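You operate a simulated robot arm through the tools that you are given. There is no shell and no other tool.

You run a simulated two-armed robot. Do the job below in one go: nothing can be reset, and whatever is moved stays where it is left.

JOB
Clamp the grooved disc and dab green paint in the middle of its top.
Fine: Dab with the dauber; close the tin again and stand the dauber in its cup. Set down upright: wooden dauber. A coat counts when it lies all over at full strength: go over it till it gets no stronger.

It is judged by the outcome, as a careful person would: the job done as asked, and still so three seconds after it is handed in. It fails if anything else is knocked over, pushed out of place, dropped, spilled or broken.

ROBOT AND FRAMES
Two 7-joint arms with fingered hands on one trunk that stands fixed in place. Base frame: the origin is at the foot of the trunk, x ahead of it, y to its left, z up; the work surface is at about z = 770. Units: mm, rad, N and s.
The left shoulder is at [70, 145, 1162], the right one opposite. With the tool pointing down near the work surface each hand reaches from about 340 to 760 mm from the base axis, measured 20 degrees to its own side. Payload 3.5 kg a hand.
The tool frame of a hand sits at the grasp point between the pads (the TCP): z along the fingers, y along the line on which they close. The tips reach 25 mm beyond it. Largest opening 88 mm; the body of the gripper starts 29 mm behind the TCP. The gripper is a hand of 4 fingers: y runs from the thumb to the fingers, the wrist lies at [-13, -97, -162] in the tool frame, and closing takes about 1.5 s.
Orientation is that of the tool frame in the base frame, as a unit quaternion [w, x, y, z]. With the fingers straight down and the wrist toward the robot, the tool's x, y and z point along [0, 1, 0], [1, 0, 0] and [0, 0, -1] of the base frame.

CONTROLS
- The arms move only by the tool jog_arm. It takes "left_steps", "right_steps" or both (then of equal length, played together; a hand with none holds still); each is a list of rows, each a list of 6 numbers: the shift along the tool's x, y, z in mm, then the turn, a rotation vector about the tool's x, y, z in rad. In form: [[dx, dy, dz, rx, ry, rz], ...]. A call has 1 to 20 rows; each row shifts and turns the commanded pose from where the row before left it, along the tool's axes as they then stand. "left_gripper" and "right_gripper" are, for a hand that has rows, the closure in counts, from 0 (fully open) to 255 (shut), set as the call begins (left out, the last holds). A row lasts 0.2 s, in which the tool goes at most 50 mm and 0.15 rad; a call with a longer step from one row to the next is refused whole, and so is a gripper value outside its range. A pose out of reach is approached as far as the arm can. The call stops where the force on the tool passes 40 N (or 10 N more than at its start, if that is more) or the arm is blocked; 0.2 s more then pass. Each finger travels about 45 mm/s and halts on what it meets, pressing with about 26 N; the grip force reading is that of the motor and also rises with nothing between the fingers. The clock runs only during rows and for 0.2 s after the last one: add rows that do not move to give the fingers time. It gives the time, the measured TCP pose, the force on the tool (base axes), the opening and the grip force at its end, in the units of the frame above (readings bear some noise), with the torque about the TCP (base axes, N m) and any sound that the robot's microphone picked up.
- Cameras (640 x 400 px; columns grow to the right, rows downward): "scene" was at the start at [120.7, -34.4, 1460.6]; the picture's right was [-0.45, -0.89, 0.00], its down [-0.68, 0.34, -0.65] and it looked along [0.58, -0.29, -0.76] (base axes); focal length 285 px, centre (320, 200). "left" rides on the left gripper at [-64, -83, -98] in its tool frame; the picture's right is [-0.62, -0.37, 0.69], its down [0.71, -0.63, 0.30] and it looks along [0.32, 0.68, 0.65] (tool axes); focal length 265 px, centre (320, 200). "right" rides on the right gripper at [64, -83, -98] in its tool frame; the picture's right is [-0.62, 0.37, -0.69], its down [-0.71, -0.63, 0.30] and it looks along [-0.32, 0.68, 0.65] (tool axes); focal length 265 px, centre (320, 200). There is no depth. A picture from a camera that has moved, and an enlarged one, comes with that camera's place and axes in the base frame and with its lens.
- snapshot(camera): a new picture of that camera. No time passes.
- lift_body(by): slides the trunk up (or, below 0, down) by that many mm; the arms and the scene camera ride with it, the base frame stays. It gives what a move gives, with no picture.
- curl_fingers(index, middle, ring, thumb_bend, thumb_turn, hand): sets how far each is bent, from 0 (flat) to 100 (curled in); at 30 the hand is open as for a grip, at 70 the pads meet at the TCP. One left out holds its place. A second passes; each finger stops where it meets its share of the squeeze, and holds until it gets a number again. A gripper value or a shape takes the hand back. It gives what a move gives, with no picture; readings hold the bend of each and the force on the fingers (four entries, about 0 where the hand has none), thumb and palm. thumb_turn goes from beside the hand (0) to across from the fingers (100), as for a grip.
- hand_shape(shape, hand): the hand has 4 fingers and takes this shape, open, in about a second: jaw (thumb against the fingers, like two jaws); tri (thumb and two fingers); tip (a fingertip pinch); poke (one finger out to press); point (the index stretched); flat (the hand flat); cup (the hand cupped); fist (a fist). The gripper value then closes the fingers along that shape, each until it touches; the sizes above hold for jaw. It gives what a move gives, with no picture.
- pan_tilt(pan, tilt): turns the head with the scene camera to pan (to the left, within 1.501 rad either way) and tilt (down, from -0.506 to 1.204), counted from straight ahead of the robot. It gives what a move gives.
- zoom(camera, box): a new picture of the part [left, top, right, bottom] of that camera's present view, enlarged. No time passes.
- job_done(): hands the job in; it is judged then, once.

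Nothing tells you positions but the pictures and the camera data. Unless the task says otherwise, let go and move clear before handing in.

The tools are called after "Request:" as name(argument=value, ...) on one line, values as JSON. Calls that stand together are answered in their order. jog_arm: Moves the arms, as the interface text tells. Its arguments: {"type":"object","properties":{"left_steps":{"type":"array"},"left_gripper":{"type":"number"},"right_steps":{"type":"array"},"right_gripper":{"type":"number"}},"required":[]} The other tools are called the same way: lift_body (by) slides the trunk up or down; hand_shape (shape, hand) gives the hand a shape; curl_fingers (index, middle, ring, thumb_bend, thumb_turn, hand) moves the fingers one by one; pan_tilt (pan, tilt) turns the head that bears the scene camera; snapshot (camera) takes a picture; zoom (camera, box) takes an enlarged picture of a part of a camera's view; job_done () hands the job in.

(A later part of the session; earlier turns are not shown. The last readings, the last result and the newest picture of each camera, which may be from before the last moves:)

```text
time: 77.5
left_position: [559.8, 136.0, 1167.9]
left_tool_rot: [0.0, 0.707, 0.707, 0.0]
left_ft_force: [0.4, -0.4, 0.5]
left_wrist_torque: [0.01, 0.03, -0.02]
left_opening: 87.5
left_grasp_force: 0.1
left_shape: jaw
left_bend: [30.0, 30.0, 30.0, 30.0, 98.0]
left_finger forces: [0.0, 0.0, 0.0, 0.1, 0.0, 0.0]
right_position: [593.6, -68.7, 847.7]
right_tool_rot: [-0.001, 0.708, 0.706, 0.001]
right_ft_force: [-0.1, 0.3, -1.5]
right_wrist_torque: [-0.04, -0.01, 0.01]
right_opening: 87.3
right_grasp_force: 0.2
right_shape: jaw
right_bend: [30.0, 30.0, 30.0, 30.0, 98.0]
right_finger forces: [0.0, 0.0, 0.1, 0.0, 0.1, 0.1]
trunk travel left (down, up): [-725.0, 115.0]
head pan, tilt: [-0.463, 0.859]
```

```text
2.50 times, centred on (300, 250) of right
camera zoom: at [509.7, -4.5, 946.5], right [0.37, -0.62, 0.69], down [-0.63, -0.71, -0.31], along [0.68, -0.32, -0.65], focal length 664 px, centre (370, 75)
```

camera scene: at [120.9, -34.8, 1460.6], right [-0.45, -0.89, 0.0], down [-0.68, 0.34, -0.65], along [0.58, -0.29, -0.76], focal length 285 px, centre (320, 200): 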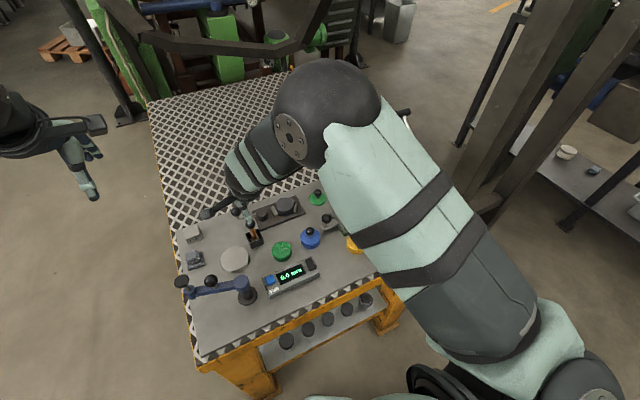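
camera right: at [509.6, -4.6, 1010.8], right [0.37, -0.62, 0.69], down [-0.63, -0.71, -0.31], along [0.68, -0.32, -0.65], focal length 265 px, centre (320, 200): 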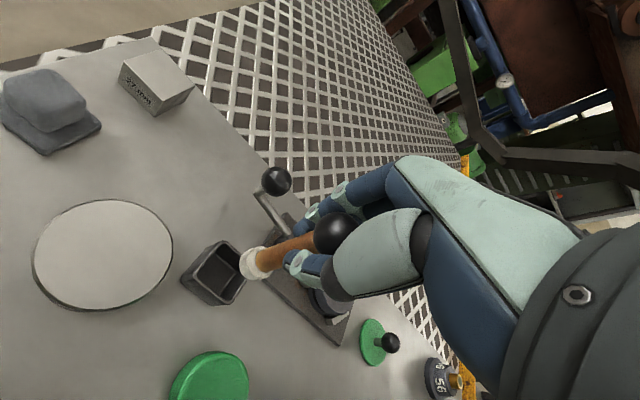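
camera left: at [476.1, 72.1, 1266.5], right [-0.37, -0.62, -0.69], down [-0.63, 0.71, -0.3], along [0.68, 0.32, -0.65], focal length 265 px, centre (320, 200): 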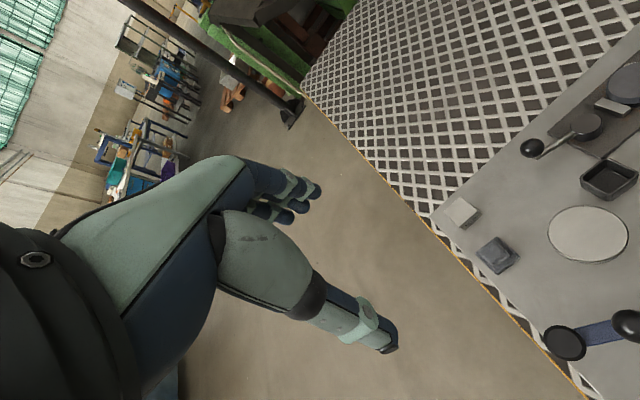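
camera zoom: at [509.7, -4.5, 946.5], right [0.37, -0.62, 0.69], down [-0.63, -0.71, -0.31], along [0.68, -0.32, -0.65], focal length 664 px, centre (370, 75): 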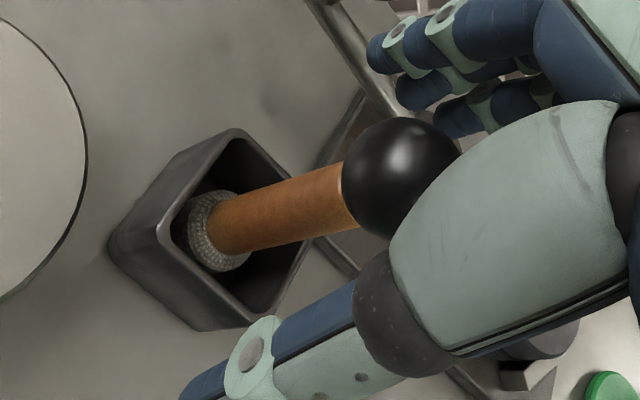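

The dauber stands upright again. I shift 5.8 mm toward the robot and close once more.

Request:
jog_arm(right_steps=[[0, -3, 0, 0, 0, 0], [0, -2.8, 0, 0, 0, 0], [0, 0, 0, 0, 0, 0]])

Request:
jog_arm(right_steps=[[0, 0, 0, 0, 0, 0], [0, 0, 0, 0, 0, 0], [0, 0, 0, 0, 0, 0], [0, 0, 0, 0, 0, 0], [0, 0, 0, 0, 0, 0], [0, 0, 0, 0, 0, 0], [0, 0, 0, 0, 0, 0], [0, 0, 0, 0, 0, 0], [0, 0, 0, 0, 0, 0]], right_gripper=230)

Request:
zoom(camera="left", box=[520, 90, 640, 200])

Request:
zoom(camera="right", box=[220, 170, 380, 330])

```text
time: 78.3
left_position: [560.4, 135.6, 1169.8]
left_tool_rot: [-0.001, 0.708, 0.707, 0.0]
left_ft_force: [-0.8, 0.5, -0.8]
left_wrist_torque: [-0.02, -0.02, 0.01]
left_opening: 87.4
left_grasp_force: 0.0
left_shape: jaw
left_bend: [30.0, 30.0, 30.0, 30.0, 98.0]
left_finger forces: [0.0, 0.0, 0.1, 0.1, 0.1, 0.1]
right_position: [587.1, -68.5, 846.8]
right_tool_rot: [-0.001, 0.708, 0.707, 0.001]
right_ft_force: [0.5, -0.3, 0.2]
right_wrist_torque: [-0.02, 0.02, -0.01]
right_opening: 87.8
right_grasp_force: 0.0
right_shape: jaw
right_bend: [30.0, 30.0, 30.0, 30.0, 98.0]
right_finger forces: [0.1, 0.1, 0.1, 0.0, 0.0, 0.1]
trunk travel left (down, up): [-725.0, 115.0]
head pan, tilt: [-0.463, 0.859]
```

```text
time: 80.3
left_position: [559.7, 135.7, 1169.3]
left_tool_rot: [0.0, 0.707, 0.707, 0.0]
left_ft_force: [-0.3, 0.3, -0.5]
left_wrist_torque: [-0.02, -0.01, -0.01]
left_opening: 87.6
left_grasp_force: 0.0
left_shape: jaw
left_bend: [30.0, 30.0, 30.0, 30.0, 98.0]
left_finger forces: [0.1, 0.0, 0.1, 0.1, 0.1, 0.0]
right_position: [587.5, -68.2, 847.8]
right_tool_rot: [-0.001, 0.708, 0.706, 0.0]
right_ft_force: [-0.2, -0.1, -0.5]
right_wrist_torque: [0.03, 0.0, 0.0]
right_opening: 7.3
right_grasp_force: 26.2
right_shape: jaw
right_bend: [72.0, 66.0, 70.0, 74.0, 100.0]
right_finger forces: [14.3, 8.0, 0.1, 0.1, 21.7, 0.0]
trunk travel left (down, up): [-725.0, 115.0]
head pan, tilt: [-0.463, 0.859]
```

```text
3.64 times, centred on (580, 145) of left
camera zoom: at [476.2, 72.1, 1266.4], right [-0.37, -0.62, -0.69], down [-0.63, 0.71, -0.3], along [0.68, 0.32, -0.65], focal length 965 px, centre (-626, 400)
```

zoom: 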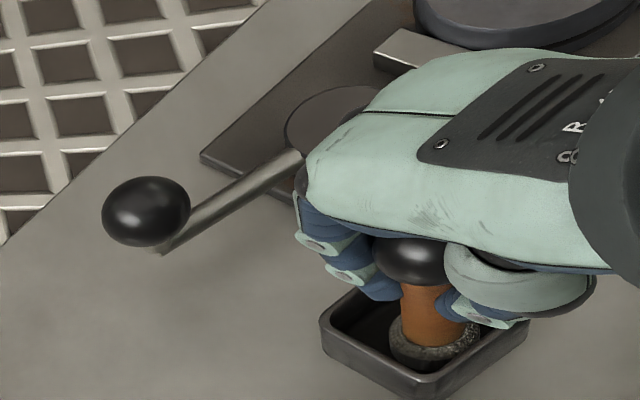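

```text
2.50 times, centred on (300, 250) of right
camera zoom: at [504.1, -4.4, 946.2], right [0.37, -0.62, 0.69], down [-0.63, -0.71, -0.31], along [0.68, -0.32, -0.65], focal length 664 px, centre (370, 75)
```

zoom: 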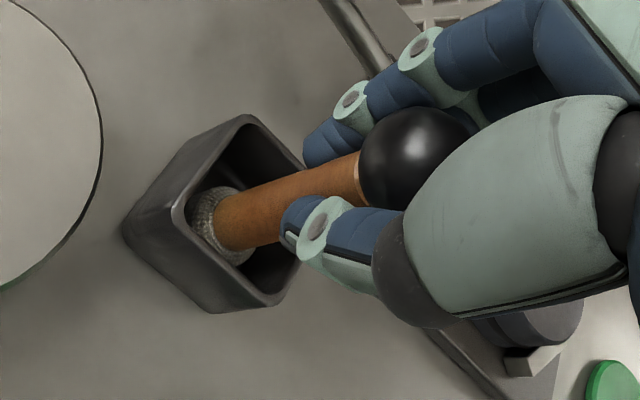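

The same lean came back, so it comes from the grip itself. I'll keep this hold and tilt the hand to set the dauber upright. First I lift it out.

Request:
jog_arm(right_steps=[[0, 0, -5, 0, 0, 0], [0, 0, -15, 0, 0, 0], [0, 0, -20, 0, 0, 0], [0, 0, -25, 0, 0, 0], [0, 0, 0, 0, 0, 0]])

Request:
zoom(camera="left", box=[560, 100, 632, 160])

Request:
zoom(camera="right", box=[220, 200, 348, 300])

Request:
zoom(camera="scene", box=[238, 195, 278, 245])

```text
time: 81.5
left_position: [560.7, 135.1, 1169.1]
left_tool_rot: [-0.001, 0.708, 0.707, 0.001]
left_ft_force: [0.2, 0.3, 0.0]
left_wrist_torque: [-0.02, -0.03, 0.02]
left_opening: 87.7
left_grasp_force: 0.1
left_shape: jaw
left_bend: [30.0, 30.0, 30.0, 30.0, 98.0]
left_finger forces: [0.0, 0.0, 0.0, 0.1, 0.0, 0.0]
right_position: [588.8, -67.8, 912.7]
right_tool_rot: [0.0, 0.708, 0.707, 0.001]
right_ft_force: [-0.8, 0.2, -0.4]
right_wrist_torque: [-0.01, 0.02, -0.02]
right_opening: 7.4
right_grasp_force: 26.2
right_shape: jaw
right_bend: [72.0, 66.0, 70.0, 74.0, 100.0]
right_finger forces: [14.3, 8.2, 0.1, 0.1, 21.8, 0.0]
trunk travel left (down, up): [-725.0, 115.0]
head pan, tilt: [-0.463, 0.859]
```

```text
6.67 times, centred on (596, 130) of left
camera zoom: at [476.5, 72.0, 1266.3], right [-0.37, -0.62, -0.69], down [-0.63, 0.71, -0.3], along [0.68, 0.32, -0.65], focal length 1769 px, centre (-1520, 667)
```

zoom: 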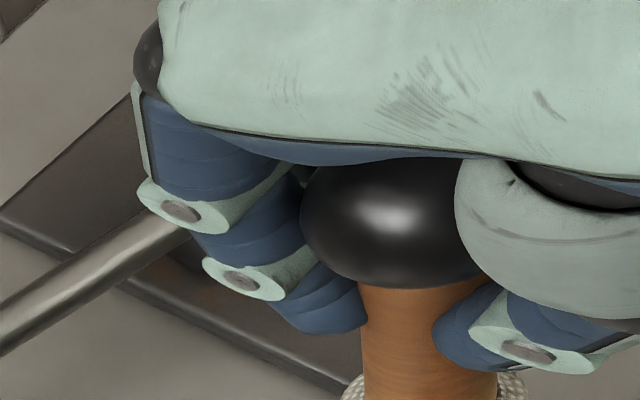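

```text
4.00 times, centred on (284, 250) of right
camera zoom: at [504.7, -4.6, 1010.8], right [0.37, -0.62, 0.69], down [-0.63, -0.71, -0.3], along [0.68, -0.33, -0.65], focal length 1062 px, centre (464, 0)
```

zoom: 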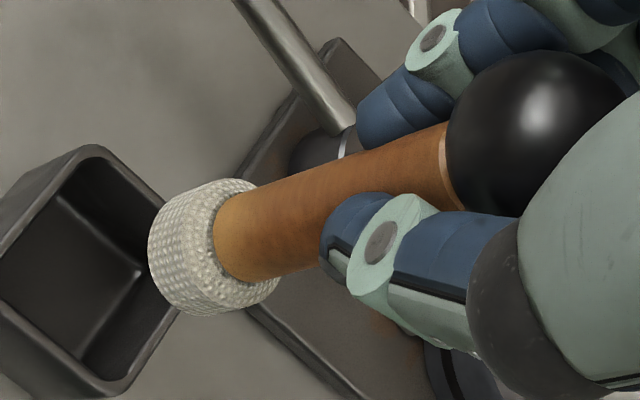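

```text
8.00 times, centred on (258, 220) of scene
camera zoom: at [121.2, -34.3, 1460.5], right [-0.45, -0.89, 0.0], down [-0.68, 0.34, -0.65], along [0.58, -0.29, -0.76], focal length 2280 px, centre (816, 40)
```

zoom: 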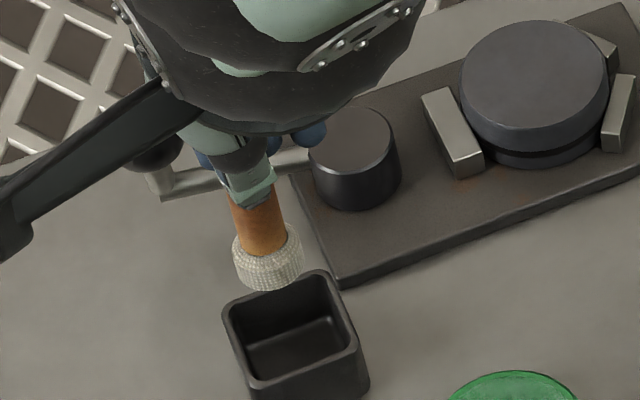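

Combining the views, the dauber's bottom leans about 4° toward the robot. I tilt the hand by 0.07 rad to cancel it and check.

Request:
jog_arm(right_steps=[[0, 0, 0, -0.035, 0, 0], [0, 0, 0, -0.035, 0, 0], [0, 0, 0, 0, 0, 0]])

Request:
zoom(camera="left", box=[560, 110, 640, 170])

Request:
zoom(camera="scene", box=[238, 205, 270, 235])

```text
time: 82.3
left_position: [560.6, 135.9, 1168.6]
left_tool_rot: [-0.001, 0.707, 0.707, 0.001]
left_ft_force: [0.4, -0.5, 0.0]
left_wrist_torque: [-0.02, 0.01, 0.02]
left_opening: 87.5
left_grasp_force: 0.1
left_shape: jaw
left_bend: [30.0, 30.0, 30.0, 30.0, 98.0]
left_finger forces: [0.0, 0.1, 0.0, 0.1, 0.0, 0.0]
right_position: [587.4, -69.2, 912.9]
right_tool_rot: [0.025, 0.707, 0.706, 0.026]
right_ft_force: [0.5, 0.1, -0.5]
right_wrist_torque: [0.0, -0.01, -0.01]
right_opening: 7.2
right_grasp_force: 26.0
right_shape: jaw
right_bend: [72.0, 66.0, 70.0, 75.0, 100.0]
right_finger forces: [14.4, 8.4, 0.0, 0.1, 21.9, 0.1]
trunk travel left (down, up): [-725.0, 115.0]
head pan, tilt: [-0.463, 0.859]
```

```text
6.67 times, centred on (600, 140) of left
camera zoom: at [476.3, 72.0, 1266.4], right [-0.37, -0.62, -0.69], down [-0.63, 0.71, -0.3], along [0.68, 0.32, -0.65], focal length 1769 px, centre (-1547, 600)
```

zoom: 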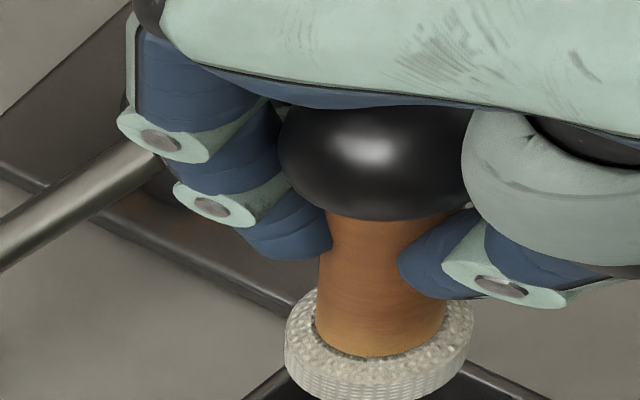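

```text
13.33 times, centred on (254, 220) of scene
camera zoom: at [120.9, -34.4, 1460.6], right [-0.45, -0.89, 0.0], down [-0.68, 0.34, -0.65], along [0.58, -0.29, -0.76], focal length 3800 px, centre (1200, -67)
```

zoom: 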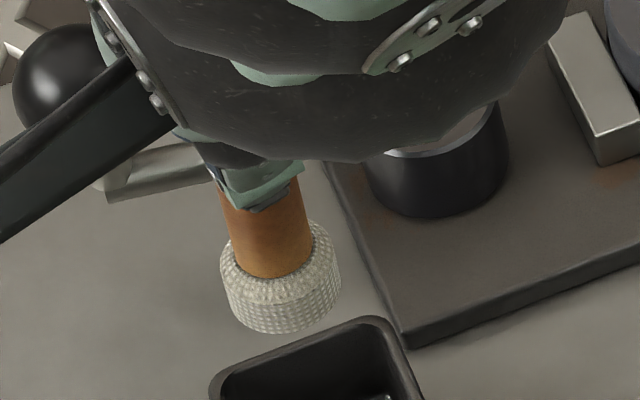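

Request:
zoom(camera="scene", box=[242, 208, 268, 230])

Request:
zoom(camera="left", box=[585, 120, 635, 160])

Request:
zoom(camera="right", box=[240, 205, 336, 285])

```text
16.00 times, centred on (255, 219) of scene
camera zoom: at [120.9, -34.4, 1460.6], right [-0.45, -0.89, 0.0], down [-0.68, 0.34, -0.65], along [0.58, -0.29, -0.76], focal length 4560 px, centre (1360, -104)
```

zoom: 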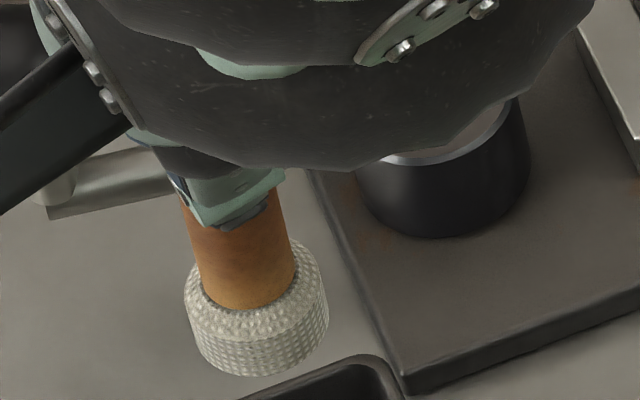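

```text
10.00 times, centred on (610, 140) of left
camera zoom: at [476.3, 72.0, 1266.4], right [-0.37, -0.62, -0.69], down [-0.63, 0.71, -0.3], along [0.68, 0.32, -0.65], focal length 2654 px, centre (-2580, 800)
```

zoom: 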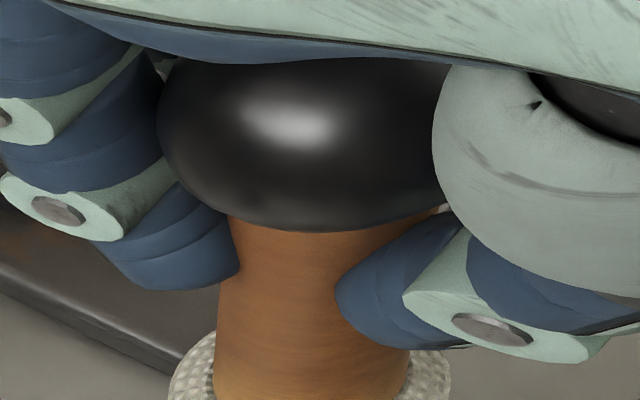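

```text
5.00 times, centred on (288, 245) of right
camera zoom: at [497.7, -4.9, 1004.9], right [0.32, -0.62, 0.72], down [-0.61, -0.71, -0.35], along [0.73, -0.32, -0.6], focal length 1327 px, centre (480, -25)
```

zoom: 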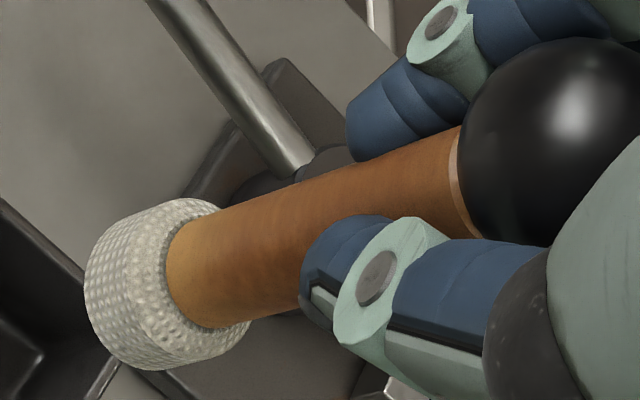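

The scene view shows a lean toward +y as well, about 0.07 rad. I correct both components and look again.

Request:
jog_arm(right_steps=[[0, 0, 0, -0.016, -0.0375, 0], [0, 0, 0, -0.016, -0.0375, 0], [0, 0, 0, 0, 0, 0]])

Request:
zoom(camera="scene", box=[242, 208, 268, 230])

Request:
zoom(camera="left", box=[585, 120, 635, 160])

```text
time: 83.1
left_position: [560.0, 135.0, 1169.5]
left_tool_rot: [0.0, 0.707, 0.707, 0.0]
left_ft_force: [-0.5, -0.1, -0.3]
left_wrist_torque: [0.04, -0.01, 0.03]
left_opening: 87.3
left_grasp_force: 0.1
left_shape: jaw
left_bend: [30.0, 30.0, 30.0, 30.0, 98.0]
left_finger forces: [0.0, 0.1, 0.1, 0.0, 0.0, 0.1]
right_position: [587.9, -68.8, 914.8]
right_tool_rot: [0.063, 0.708, 0.704, 0.011]
right_ft_force: [0.0, -0.3, 0.7]
right_wrist_torque: [0.01, 0.01, -0.03]
right_opening: 7.0
right_grasp_force: 25.9
right_shape: jaw
right_bend: [72.0, 66.0, 70.0, 75.0, 100.0]
right_finger forces: [14.4, 8.4, 0.0, 0.0, 21.8, 0.1]
trunk travel left (down, up): [-725.0, 115.0]
head pan, tilt: [-0.463, 0.859]
```

```text
16.00 times, centred on (255, 219) of scene
camera zoom: at [120.8, -34.7, 1460.6], right [-0.45, -0.89, 0.0], down [-0.68, 0.34, -0.65], along [0.58, -0.29, -0.76], focal length 4560 px, centre (1360, -104)
```

zoom: 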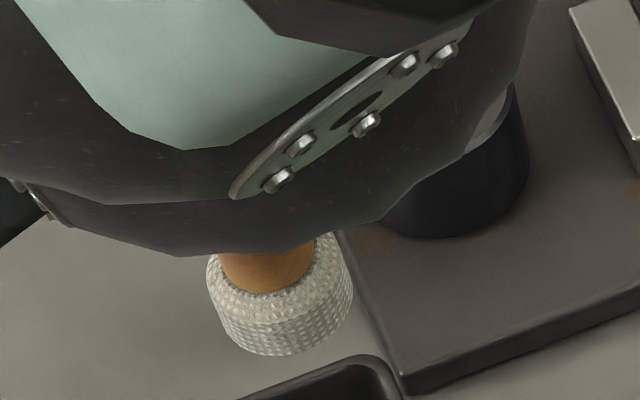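

```text
10.00 times, centred on (610, 140) of left
camera zoom: at [476.2, 71.7, 1266.4], right [-0.37, -0.62, -0.69], down [-0.63, 0.71, -0.3], along [0.68, 0.33, -0.65], focal length 2654 px, centre (-2580, 800)
```

zoom: 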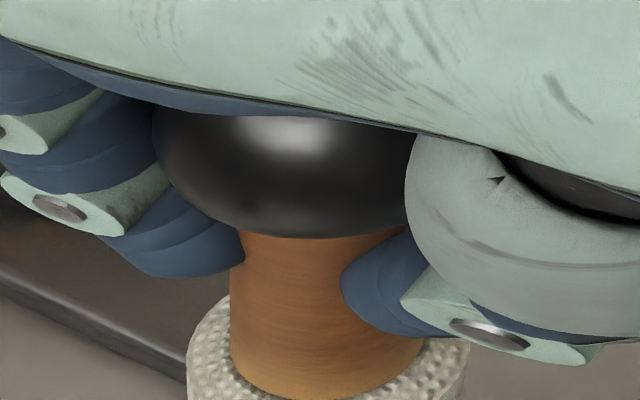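

To judge the lean properly I bring the left hand's camera round to the left side for a sideways view, keeping it well clear of the right arm.

Request:
jog_arm(left_steps=[[-11.5, -5, 40, 0, 0, 0], [-11.5, -5, 40, 0, 0, 0], [-11.5, -5, 40, 0, 0, 0], [-11.5, -5, 39, 0, 0, 0], [0, 0, 0, 0, 0, 0.1428], [0, 0, 0, 0, 0, 0.1428], [0, 0, 0, 0, 0, 0.1428], [0, 0, 0, 0, 0, 0.1428], [0, 0, 0, 0, 0, 0.1428], [0, 0, 0, 0, 0, 0.1428], [0, 0, 0, 0, 0, 0.1428], [0, 0, 0, 0, 0, 0.1428], [0, 0, 0, 0, 0, 0.1428], [0, 0, 0, 0, 0, 0.1428], [0, 0, 0, 0, 0, 0.1428], [0, 0, 0, 0, 0, 0]])

Request:
snapshot(camera="left")

Request:
snapshot(camera="scene")

```text
time: 86.5
left_position: [540.2, 90.9, 1010.3]
left_tool_rot: [0.0, 1.0, -0.001, 0.0]
left_ft_force: [-1.1, -1.4, 0.2]
left_wrist_torque: [-0.01, -0.01, -0.02]
left_opening: 87.7
left_grasp_force: 0.0
left_shape: jaw
left_bend: [30.0, 30.0, 30.0, 30.0, 98.0]
left_finger forces: [0.0, 0.1, 0.0, 0.0, 0.0, 0.0]
right_position: [589.4, -68.5, 913.0]
right_tool_rot: [0.063, 0.707, 0.704, 0.01]
right_ft_force: [-0.1, 0.1, -0.6]
right_wrist_torque: [-0.01, 0.01, -0.03]
right_opening: 7.1
right_grasp_force: 25.9
right_shape: jaw
right_bend: [72.0, 66.0, 70.0, 75.0, 100.0]
right_finger forces: [14.4, 8.5, 0.0, 0.0, 21.8, 0.1]
trunk travel left (down, up): [-725.0, 115.0]
head pan, tilt: [-0.463, 0.859]
```

```text
taken
camera left: at [474.9, 173.9, 1107.7], right [-0.62, 0.37, -0.69], down [0.72, 0.63, -0.3], along [0.32, -0.68, -0.65], focal length 265 px, centre (320, 200)
```

left: 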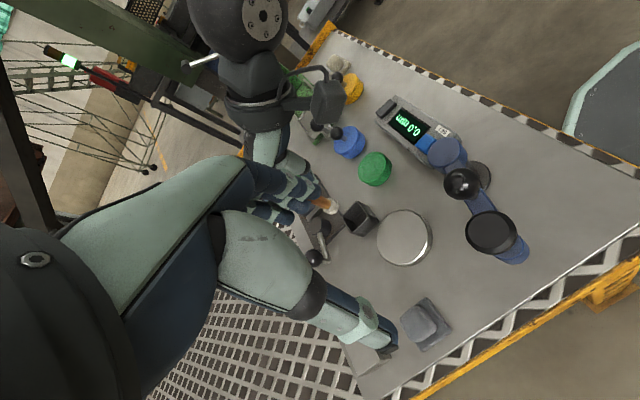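

```text
taken
camera scene: at [120.4, -34.3, 1460.6], right [-0.45, -0.89, 0.0], down [-0.68, 0.34, -0.65], along [0.58, -0.29, -0.76], focal length 285 px, centre (320, 200)
```

scene: 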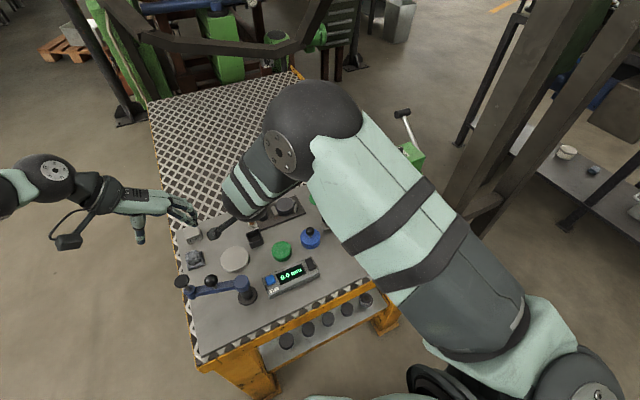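

Request:
hand_shape(hand="left", shape="fist")

Request:
snapshot(camera="left")

Request:
zoom(camera="left", box=[260, 150, 380, 250])

```text
time: 87.4
left_position: [541.4, 89.9, 1008.5]
left_tool_rot: [0.0, 1.0, 0.001, 0.001]
left_ft_force: [-0.2, 0.5, -0.7]
left_wrist_torque: [0.0, 0.01, -0.05]
left_opening: 0.1
left_grasp_force: 0.0
left_shape: fist
left_bend: [100.0, 100.0, 100.0, 86.0, 85.0]
left_finger forces: [0.0, 0.1, 0.0, 0.0, 0.0, 0.0]
right_position: [588.5, -69.9, 912.8]
right_tool_rot: [0.062, 0.707, 0.705, 0.01]
right_ft_force: [-0.2, 1.0, 0.1]
right_wrist_torque: [0.02, -0.01, -0.01]
right_opening: 6.9
right_grasp_force: 26.0
right_shape: jaw
right_bend: [72.0, 66.0, 70.0, 75.0, 100.0]
right_finger forces: [14.4, 8.4, 0.0, 0.0, 21.8, 0.0]
trunk travel left (down, up): [-725.0, 115.0]
head pan, tilt: [-0.463, 0.859]
```

```text
taken
camera left: at [475.2, 173.8, 1107.6], right [-0.62, 0.37, -0.69], down [0.71, 0.63, -0.3], along [0.32, -0.68, -0.65], focal length 265 px, centre (320, 200)
```

left: 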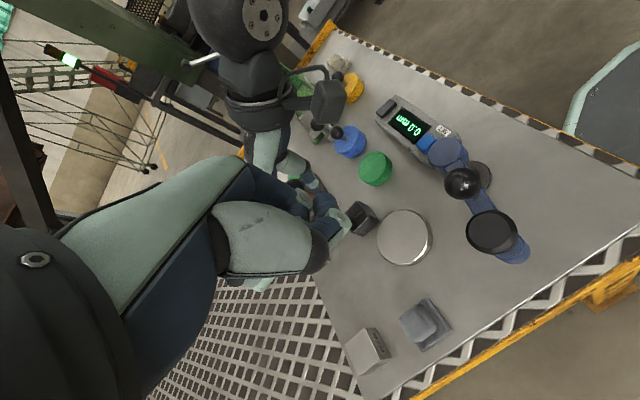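

```text
4.00 times, centred on (320, 200) of left
camera zoom: at [475.2, 173.8, 1107.6], right [-0.62, 0.37, -0.69], down [0.71, 0.63, -0.3], along [0.32, -0.68, -0.65], focal length 1062 px, centre (320, 200)
```

zoom: 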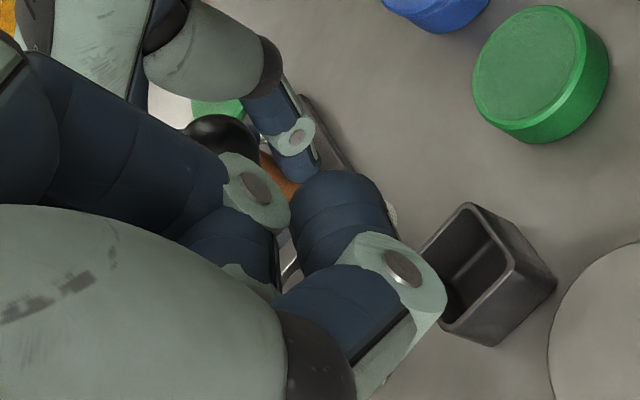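

Request:
jog_arm(left_steps=[[29, 0, -22.5, 0, 0, 0], [29, 8.3, -22.5, 0, 0, 0], [29, 12.3, -22.5, 0, 0, 0], [29, 12.3, -22.5, 0, 0, 0], [0, 0, 0, 0, 0, 0]])

Request:
snapshot(camera="left")

Request:
zoom(camera="left", box=[380, 120, 480, 220])

```text
time: 88.6
left_position: [630.4, 58.2, 1095.2]
left_tool_rot: [0.0, 1.0, 0.002, -0.001]
left_ft_force: [-0.3, 1.1, 0.5]
left_wrist_torque: [0.0, 0.0, 0.02]
left_opening: 0.1
left_grasp_force: 0.1
left_shape: fist
left_bend: [100.0, 100.0, 100.0, 86.0, 85.0]
left_finger forces: [0.0, 0.0, 0.0, 0.0, 0.0, 0.0]
left hand out of reach, approached as far as the arm can: row 4
right_position: [589.0, -68.3, 913.8]
right_tool_rot: [0.062, 0.707, 0.704, 0.01]
right_ft_force: [-0.4, 0.2, -0.3]
right_wrist_torque: [0.03, 0.04, 0.02]
right_opening: 7.3
right_grasp_force: 26.1
right_shape: jaw
right_bend: [72.0, 66.0, 70.0, 75.0, 100.0]
right_finger forces: [14.4, 8.5, 0.0, 0.0, 21.8, 0.1]
trunk travel left (down, up): [-725.0, 115.0]
head pan, tilt: [-0.463, 0.859]
```

```text
taken
camera left: at [565.0, 141.1, 1192.2], right [-0.62, 0.37, -0.69], down [0.71, 0.63, -0.31], along [0.32, -0.68, -0.65], focal length 265 px, centre (320, 200)
```

left: 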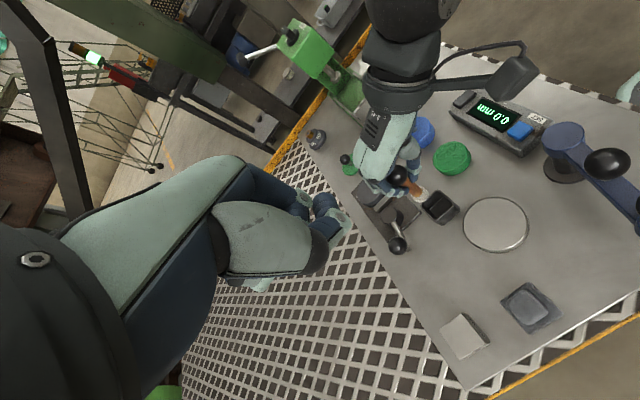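

```text
4.00 times, centred on (430, 170) of left
camera zoom: at [565.0, 141.1, 1192.2], right [-0.62, 0.37, -0.69], down [0.71, 0.63, -0.31], along [0.32, -0.68, -0.65], focal length 1062 px, centre (-120, 320)
```

zoom: 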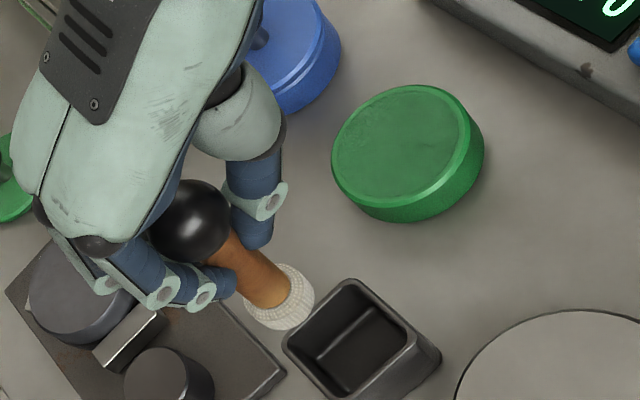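

Now the whole dauber is visible. I zoom in to measure its axis.

Request:
zoom(camera="left", box=[382, 160, 430, 210])

```text
8.00 times, centred on (406, 185) of left
camera zoom: at [565.0, 141.1, 1192.2], right [-0.62, 0.37, -0.69], down [0.71, 0.63, -0.31], along [0.32, -0.68, -0.65], focal length 2123 px, centre (-368, 320)
```

zoom: 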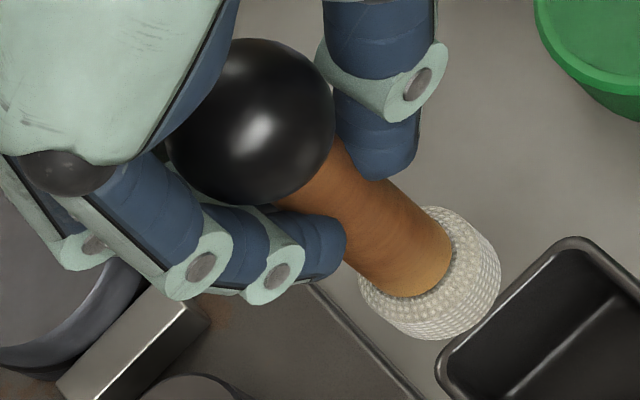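

The side view shows I over-corrected in x by about 0.05 rad. I take that back and check both views again.

Request:
jog_arm(right_steps=[[0, 0, 0, 0.025, 0, 0], [0, 0, 0, 0.025, 0, 0], [0, 0, 0, 0, 0, 0]])

Request:
zoom(camera="left", box=[382, 160, 430, 210])

Request:
zoom(camera="scene", box=[244, 212, 268, 230])

```text
time: 89.4
left_position: [631.3, 55.6, 1094.3]
left_tool_rot: [0.0, 1.0, 0.0, 0.0]
left_ft_force: [0.2, -0.2, -0.9]
left_wrist_torque: [0.01, 0.01, 0.06]
left_opening: 0.2
left_grasp_force: 0.0
left_shape: fist
left_bend: [100.0, 100.0, 100.0, 86.0, 85.0]
left_finger forces: [0.0, 0.0, 0.0, 0.0, 0.0, 0.1]
right_position: [587.9, -68.4, 913.5]
right_tool_rot: [0.044, 0.708, 0.704, -0.008]
right_ft_force: [-0.6, 0.0, -0.6]
right_wrist_torque: [0.01, -0.06, -0.04]
right_opening: 7.2
right_grasp_force: 25.8
right_shape: jaw
right_bend: [72.0, 66.0, 70.0, 75.0, 100.0]
right_finger forces: [14.5, 8.5, 0.0, 0.1, 21.9, 0.0]
trunk travel left (down, up): [-725.0, 115.0]
head pan, tilt: [-0.463, 0.859]
```

```text
8.00 times, centred on (406, 185) of left
camera zoom: at [565.6, 140.0, 1192.2], right [-0.62, 0.37, -0.69], down [0.71, 0.63, -0.3], along [0.32, -0.68, -0.65], focal length 2123 px, centre (-368, 320)
```

zoom: 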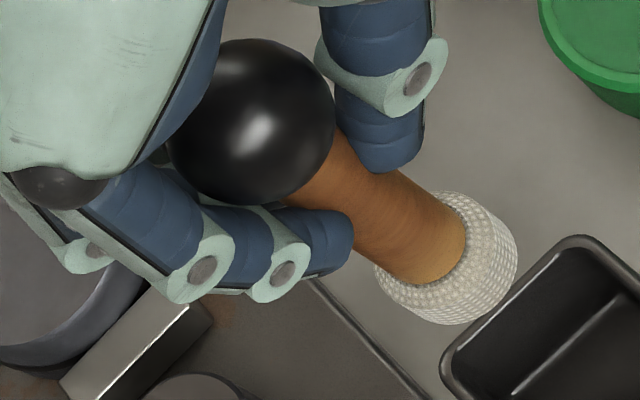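

```text
16.00 times, centred on (256, 221) of scene
camera zoom: at [121.0, -34.5, 1460.6], right [-0.45, -0.89, 0.0], down [-0.68, 0.34, -0.65], along [0.58, -0.29, -0.76], focal length 4560 px, centre (1344, -136)
```

zoom: 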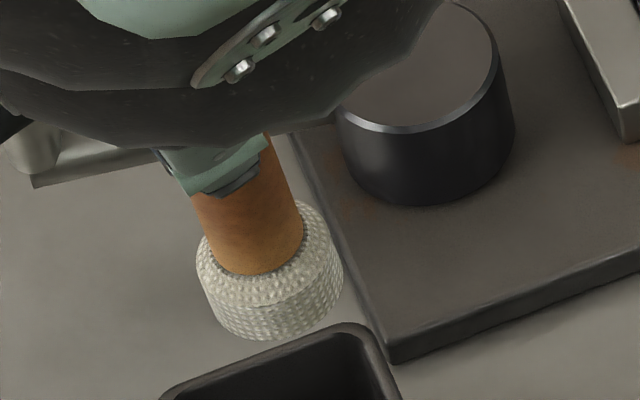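

Both views now show the dauber upright to within about 1°. The pad's foot sits roughly (+4.7,-5.2,-73.6) from the TCP. I bring it over the middle of the tin.

Request:
jog_arm(right_steps=[[-16.1, -22.7, 0, 0, 0, 0], [-16.1, -22.7, 0, 0, 0, 0], [-16.1, -22.7, 0, 0, 0, 0], [1.5, -1.0, 20, 0, 0, 0], [1.5, -1.0, 19.7, 0, 0, 0], [0, 0, 0, 0, 0, 0]])

Request:
zoom(camera="left", box=[400, 110, 500, 190])

Request:
zoom(camera="scene", box=[262, 220, 310, 265])

Request:
zoom(camera="right", box=[190, 200, 318, 320])

```text
time: 90.8
left_position: [630.1, 57.0, 1094.3]
left_tool_rot: [0.0, 1.0, 0.0, 0.0]
left_ft_force: [0.2, -0.7, 0.4]
left_wrist_torque: [0.04, -0.01, -0.03]
left_opening: 0.1
left_grasp_force: 0.0
left_shape: fist
left_bend: [100.0, 100.0, 100.0, 86.0, 85.0]
left_finger forces: [0.0, 0.0, 0.0, 0.0, 0.0, 0.0]
right_position: [519.5, -116.8, 873.3]
right_tool_rot: [0.045, 0.709, 0.703, -0.007]
right_ft_force: [-0.1, 0.7, -0.1]
right_wrist_torque: [0.0, -0.03, 0.02]
right_opening: 6.9
right_grasp_force: 26.0
right_shape: jaw
right_bend: [72.0, 66.0, 70.0, 75.0, 100.0]
right_finger forces: [14.4, 9.5, 0.0, 0.0, 21.8, 0.0]
trunk travel left (down, up): [-725.0, 115.0]
head pan, tilt: [-0.463, 0.859]
```

```text
5.00 times, centred on (450, 150) of left
camera zoom: at [564.8, 140.0, 1192.6], right [-0.62, 0.37, -0.69], down [0.71, 0.63, -0.3], along [0.33, -0.68, -0.65], focal length 1327 px, centre (-330, 450)
```

zoom: 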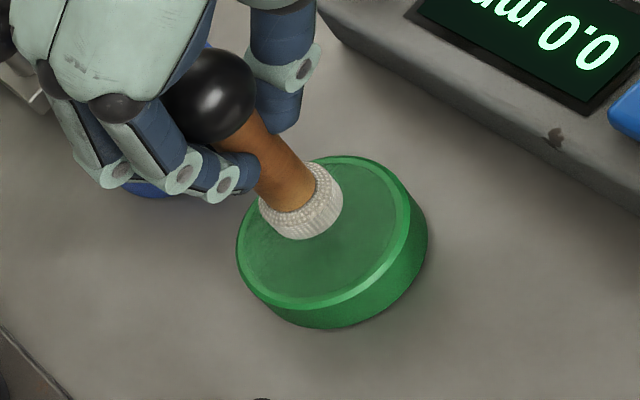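

```text
8.89 times, centred on (286, 242) of scene
camera zoom: at [120.1, -34.4, 1460.7], right [-0.45, -0.89, 0.0], down [-0.68, 0.34, -0.65], along [0.58, -0.29, -0.76], focal length 2533 px, centre (622, -178)
```

zoom: 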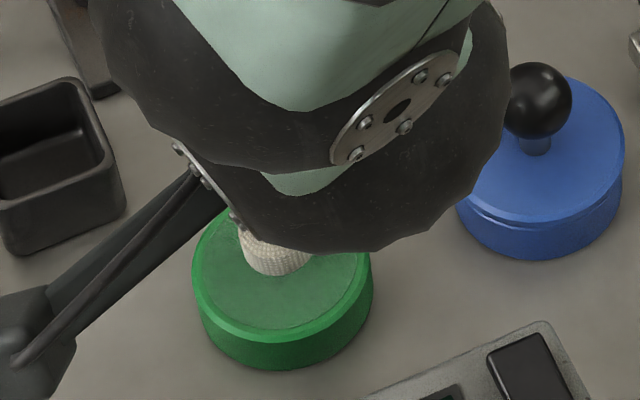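

```text
3.33 times, centred on (254, 260) of right
camera zoom: at [430.7, -45.4, 961.5], right [0.33, -0.57, 0.76], down [-0.62, -0.73, -0.28], along [0.71, -0.37, -0.59], focal length 885 px, centre (540, 0)
```

zoom: 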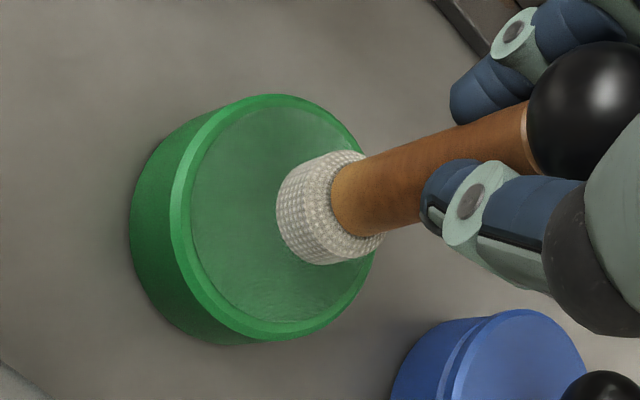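

The pad will land well inside the tin. I lower it until it touches the paint.

Request:
jog_arm(right_steps=[[0.3, -0.2, 4, 0, 0, 0], [0.3, -0.2, 3, 0, 0, 0], [0.2, -0.1, 2, 0, 0, 0], [0, 0, 0, 0, 0, 0]])

Request:
zoom(camera="left", box=[400, 110, 500, 190])

```text
time: 91.8
left_position: [630.3, 54.7, 1094.3]
left_tool_rot: [-0.001, 1.0, 0.0, -0.001]
left_ft_force: [-0.2, -0.1, 0.7]
left_wrist_torque: [0.01, 0.01, 0.0]
left_opening: 0.0
left_grasp_force: 0.0
left_shape: fist
left_bend: [100.0, 100.0, 100.0, 86.0, 85.0]
left_finger forces: [0.0, 0.1, 0.0, 0.0, 0.0, 0.0]
right_position: [520.9, -116.5, 863.4]
right_tool_rot: [0.045, 0.708, 0.704, -0.007]
right_ft_force: [-0.3, -0.8, -0.1]
right_wrist_torque: [0.03, -0.02, 0.01]
right_opening: 7.2
right_grasp_force: 26.0
right_shape: jaw
right_bend: [72.0, 66.0, 70.0, 75.0, 100.0]
right_finger forces: [14.3, 9.6, 0.0, 0.1, 21.7, 0.0]
trunk travel left (down, up): [-725.0, 115.0]
head pan, tilt: [-0.463, 0.859]
```

```text
5.00 times, centred on (450, 150) of left
camera zoom: at [565.4, 140.1, 1192.2], right [-0.62, 0.37, -0.69], down [0.71, 0.63, -0.3], along [0.32, -0.68, -0.65], focal length 1327 px, centre (-330, 450)
```

zoom: 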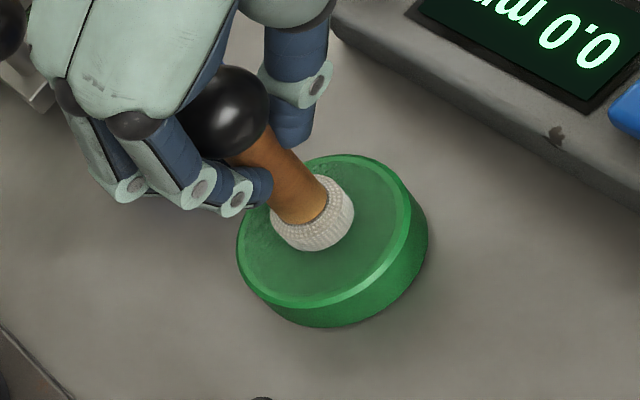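

Nearly there; I go on in small steps, watching the force.

Request:
jog_arm(right_steps=[[0.1, -0.1, 1, 0, 0, 0], [0.1, 0, 1, 0, 0, 0], [0, 0, 0, 0, 0, 0]])

Request:
jog_arm(right_steps=[[0.1, -0.1, 1, 0, 0, 0], [0.1, 0, 1, 0, 0, 0], [0, 0, 0, 0, 0, 0]])

Request:
zoom(camera="left", box=[400, 110, 500, 190])

```text
time: 92.6
left_position: [630.0, 56.5, 1094.9]
left_tool_rot: [-0.001, 1.0, 0.0, 0.0]
left_ft_force: [-0.4, 0.4, -0.7]
left_wrist_torque: [0.0, 0.02, -0.03]
left_opening: 0.0
left_grasp_force: 0.0
left_shape: fist
left_bend: [100.0, 100.0, 100.0, 86.0, 85.0]
left_finger forces: [0.0, 0.0, 0.0, 0.1, 0.0, 0.1]
right_position: [520.3, -115.2, 863.6]
right_tool_rot: [0.046, 0.709, 0.704, -0.007]
right_ft_force: [-0.4, -0.6, 4.8]
right_wrist_torque: [-0.06, -0.03, -0.01]
right_opening: 7.4
right_grasp_force: 26.2
right_shape: jaw
right_bend: [72.0, 66.0, 70.0, 75.0, 100.0]
right_finger forces: [14.2, 11.1, 0.0, 0.1, 22.7, 0.0]
trunk travel left (down, up): [-725.0, 115.0]
head pan, tilt: [-0.463, 0.859]
```

```text
time: 93.4
left_position: [629.5, 56.5, 1095.6]
left_tool_rot: [0.0, 1.0, -0.001, 0.001]
left_ft_force: [0.8, -0.7, 0.0]
left_wrist_torque: [0.0, -0.01, 0.0]
left_opening: 0.0
left_grasp_force: 0.0
left_shape: fist
left_bend: [100.0, 100.0, 100.0, 86.0, 85.0]
left_finger forces: [0.1, 0.0, 0.0, 0.1, 0.1, 0.0]
right_position: [520.1, -115.8, 861.8]
right_tool_rot: [0.046, 0.709, 0.703, -0.006]
right_ft_force: [-0.5, -1.6, 14.0]
right_wrist_torque: [-0.06, -0.1, -0.03]
right_opening: 7.8
right_grasp_force: 25.8
right_shape: jaw
right_bend: [72.0, 66.0, 70.0, 75.0, 100.0]
right_finger forces: [13.0, 13.7, 0.0, 0.0, 23.7, 0.0]
trunk travel left (down, up): [-725.0, 115.0]
head pan, tilt: [-0.463, 0.859]
```

```text
5.00 times, centred on (450, 150) of left
camera zoom: at [563.4, 140.1, 1193.4], right [-0.62, 0.37, -0.69], down [0.71, 0.63, -0.3], along [0.33, -0.68, -0.65], focal length 1327 px, centre (-330, 450)
```

zoom: 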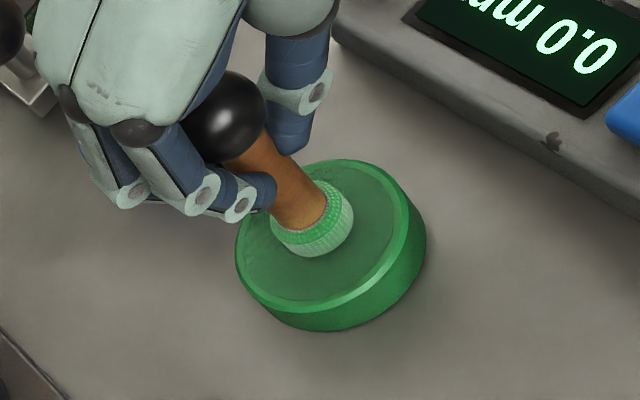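

The pad has taken up green paint. I raise it clear of the tin and look at the clamped disc to fix its centre.

Request:
jog_arm(right_steps=[[-0.7, 0.5, -10, 0, 0, 0], [-1.5, 1.0, -20, 0, 0, 0], [-1.5, 1.0, -20, 0, 0, 0], [0, 0, 0, 0, 0, 0]])

Request:
zoom(camera="scene", box=[255, 185, 311, 220])

Request:
zoom(camera="left", box=[350, 160, 450, 240])

Request:
zoom(camera="left", box=[400, 110, 500, 190])

```text
time: 94.4
left_position: [630.7, 56.2, 1094.7]
left_tool_rot: [0.0, 1.0, 0.0, -0.001]
left_ft_force: [0.5, -0.8, 0.2]
left_wrist_torque: [-0.02, -0.03, 0.03]
left_opening: 0.0
left_grasp_force: 0.1
left_shape: fist
left_bend: [100.0, 100.0, 100.0, 86.0, 85.0]
left_finger forces: [0.0, 0.0, 0.1, 0.1, 0.0, 0.0]
right_position: [521.0, -117.2, 910.5]
right_tool_rot: [0.044, 0.708, 0.705, -0.007]
right_ft_force: [0.6, -0.3, -0.8]
right_wrist_torque: [0.0, -0.03, 0.03]
right_opening: 7.5
right_grasp_force: 25.6
right_shape: jaw
right_bend: [72.0, 66.0, 70.0, 75.0, 100.0]
right_finger forces: [13.7, 11.7, 0.1, 0.0, 21.6, 0.0]
trunk travel left (down, up): [-725.0, 115.0]
head pan, tilt: [-0.463, 0.859]
```

```text
11.43 times, centred on (283, 202) of scene
camera zoom: at [121.6, -34.3, 1460.5], right [-0.45, -0.89, 0.0], down [-0.68, 0.34, -0.65], along [0.58, -0.29, -0.76], focal length 3257 px, centre (743, 171)
```

zoom: 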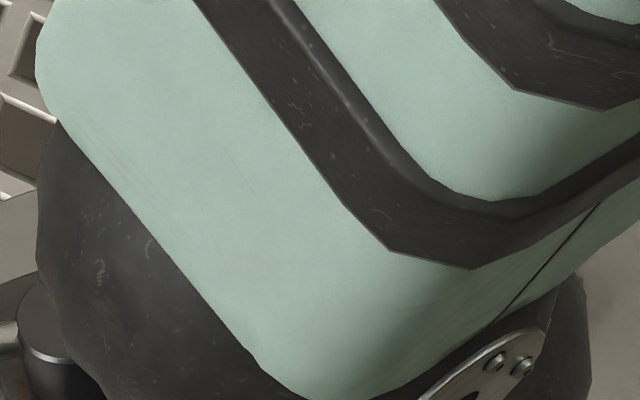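

```text
5.00 times, centred on (400, 200) of left
camera zoom: at [566.0, 140.1, 1191.9], right [-0.62, 0.37, -0.69], down [0.71, 0.63, -0.3], along [0.32, -0.68, -0.65], focal length 1327 px, centre (-80, 200)
```

zoom: 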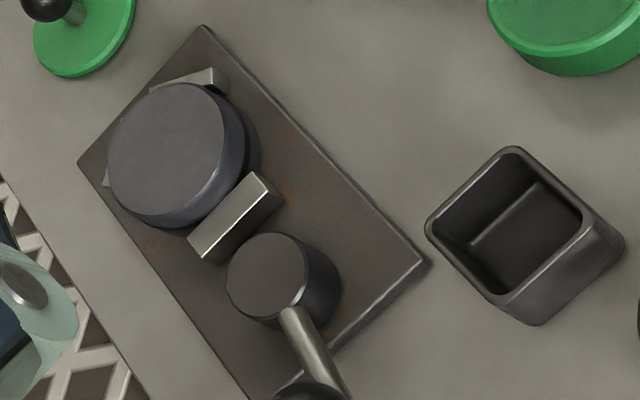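

```text
5.00 times, centred on (450, 150) of left
camera zoom: at [566.0, 140.1, 1191.9], right [-0.62, 0.37, -0.69], down [0.71, 0.63, -0.3], along [0.32, -0.68, -0.65], focal length 1327 px, centre (-330, 450)
```

zoom: 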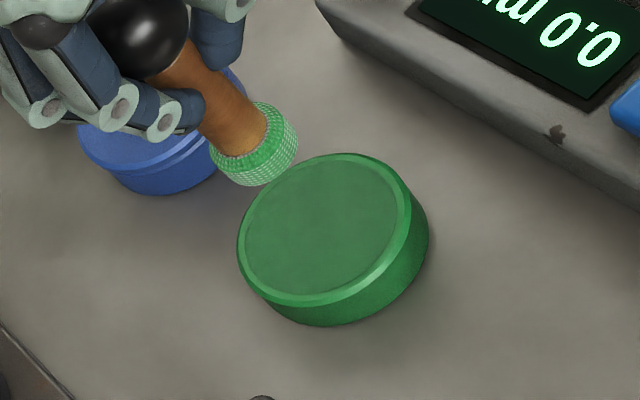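

From this side view the disc centre is near (659,-184). I carry the loaded pad above it.

Request:
jog_arm(right_steps=[[-15.1, 33.4, 5.3, 0, 0, 0], [-15.1, 33.4, 5.3, 0, 0, 0], [-15.1, 33.4, 5.3, 0, 0, 0], [-15.1, 33.4, 5.4, 0, 0, 0], [0, 0, 0, 0, 0, 0]])

Request:
zoom(camera="left", box=[350, 140, 450, 220])

Request:
zoom(camera="scene", box=[250, 170, 314, 225])

Request:
zoom(camera="right", box=[170, 190, 330, 330])

```text
time: 95.6
left_position: [630.6, 55.9, 1094.2]
left_tool_rot: [0.001, 1.0, 0.001, 0.0]
left_ft_force: [0.1, 0.9, 0.2]
left_wrist_torque: [0.03, -0.05, 0.01]
left_opening: 0.3
left_grasp_force: 0.0
left_shape: fist
left_bend: [100.0, 100.0, 100.0, 86.0, 85.0]
left_finger forces: [0.0, 0.0, 0.1, 0.1, 0.0, 0.0]
right_position: [654.3, -180.8, 900.3]
right_tool_rot: [0.044, 0.709, 0.703, -0.008]
right_ft_force: [-0.2, -0.4, -0.2]
right_wrist_torque: [-0.03, 0.0, -0.02]
right_opening: 7.4
right_grasp_force: 25.8
right_shape: jaw
right_bend: [72.0, 66.0, 70.0, 75.0, 100.0]
right_finger forces: [13.7, 11.7, 0.1, 0.0, 21.6, 0.0]
trunk travel left (down, up): [-725.0, 115.0]
head pan, tilt: [-0.463, 0.859]
```

```text
5.00 times, centred on (400, 180) of left
camera zoom: at [564.9, 140.5, 1192.5], right [-0.62, 0.37, -0.69], down [0.71, 0.63, -0.3], along [0.33, -0.68, -0.65], focal length 1327 px, centre (-80, 300)
```

zoom: 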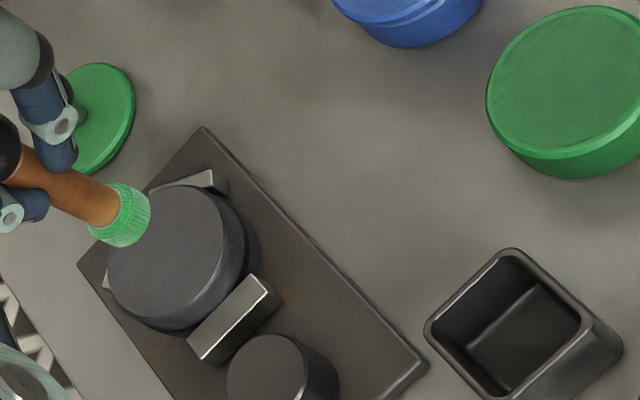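

```text
7.27 times, centred on (282, 198) of scene
camera zoom: at [120.1, -33.8, 1460.7], right [-0.45, -0.89, 0.0], down [-0.68, 0.34, -0.65], along [0.58, -0.29, -0.76], focal length 2073 px, centre (596, 218)
```

zoom: 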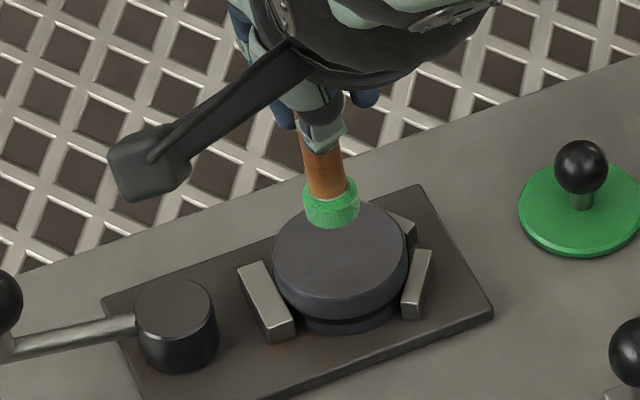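

```text
2.86 times, centred on (250, 260) of right
camera zoom: at [564.9, -108.2, 989.5], right [0.33, -0.57, 0.76], down [-0.62, -0.73, -0.28], along [0.71, -0.38, -0.59], focal length 758 px, centre (520, 29)
```

zoom: 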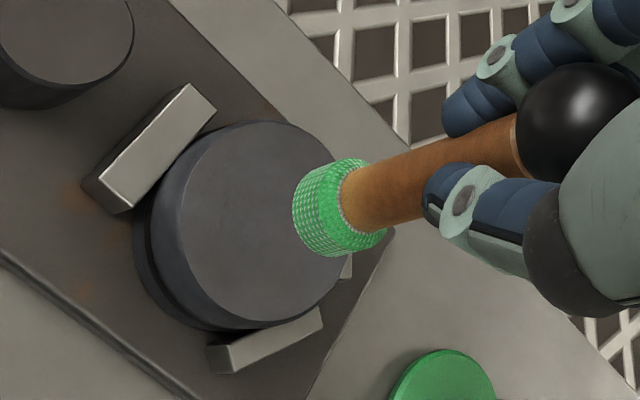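

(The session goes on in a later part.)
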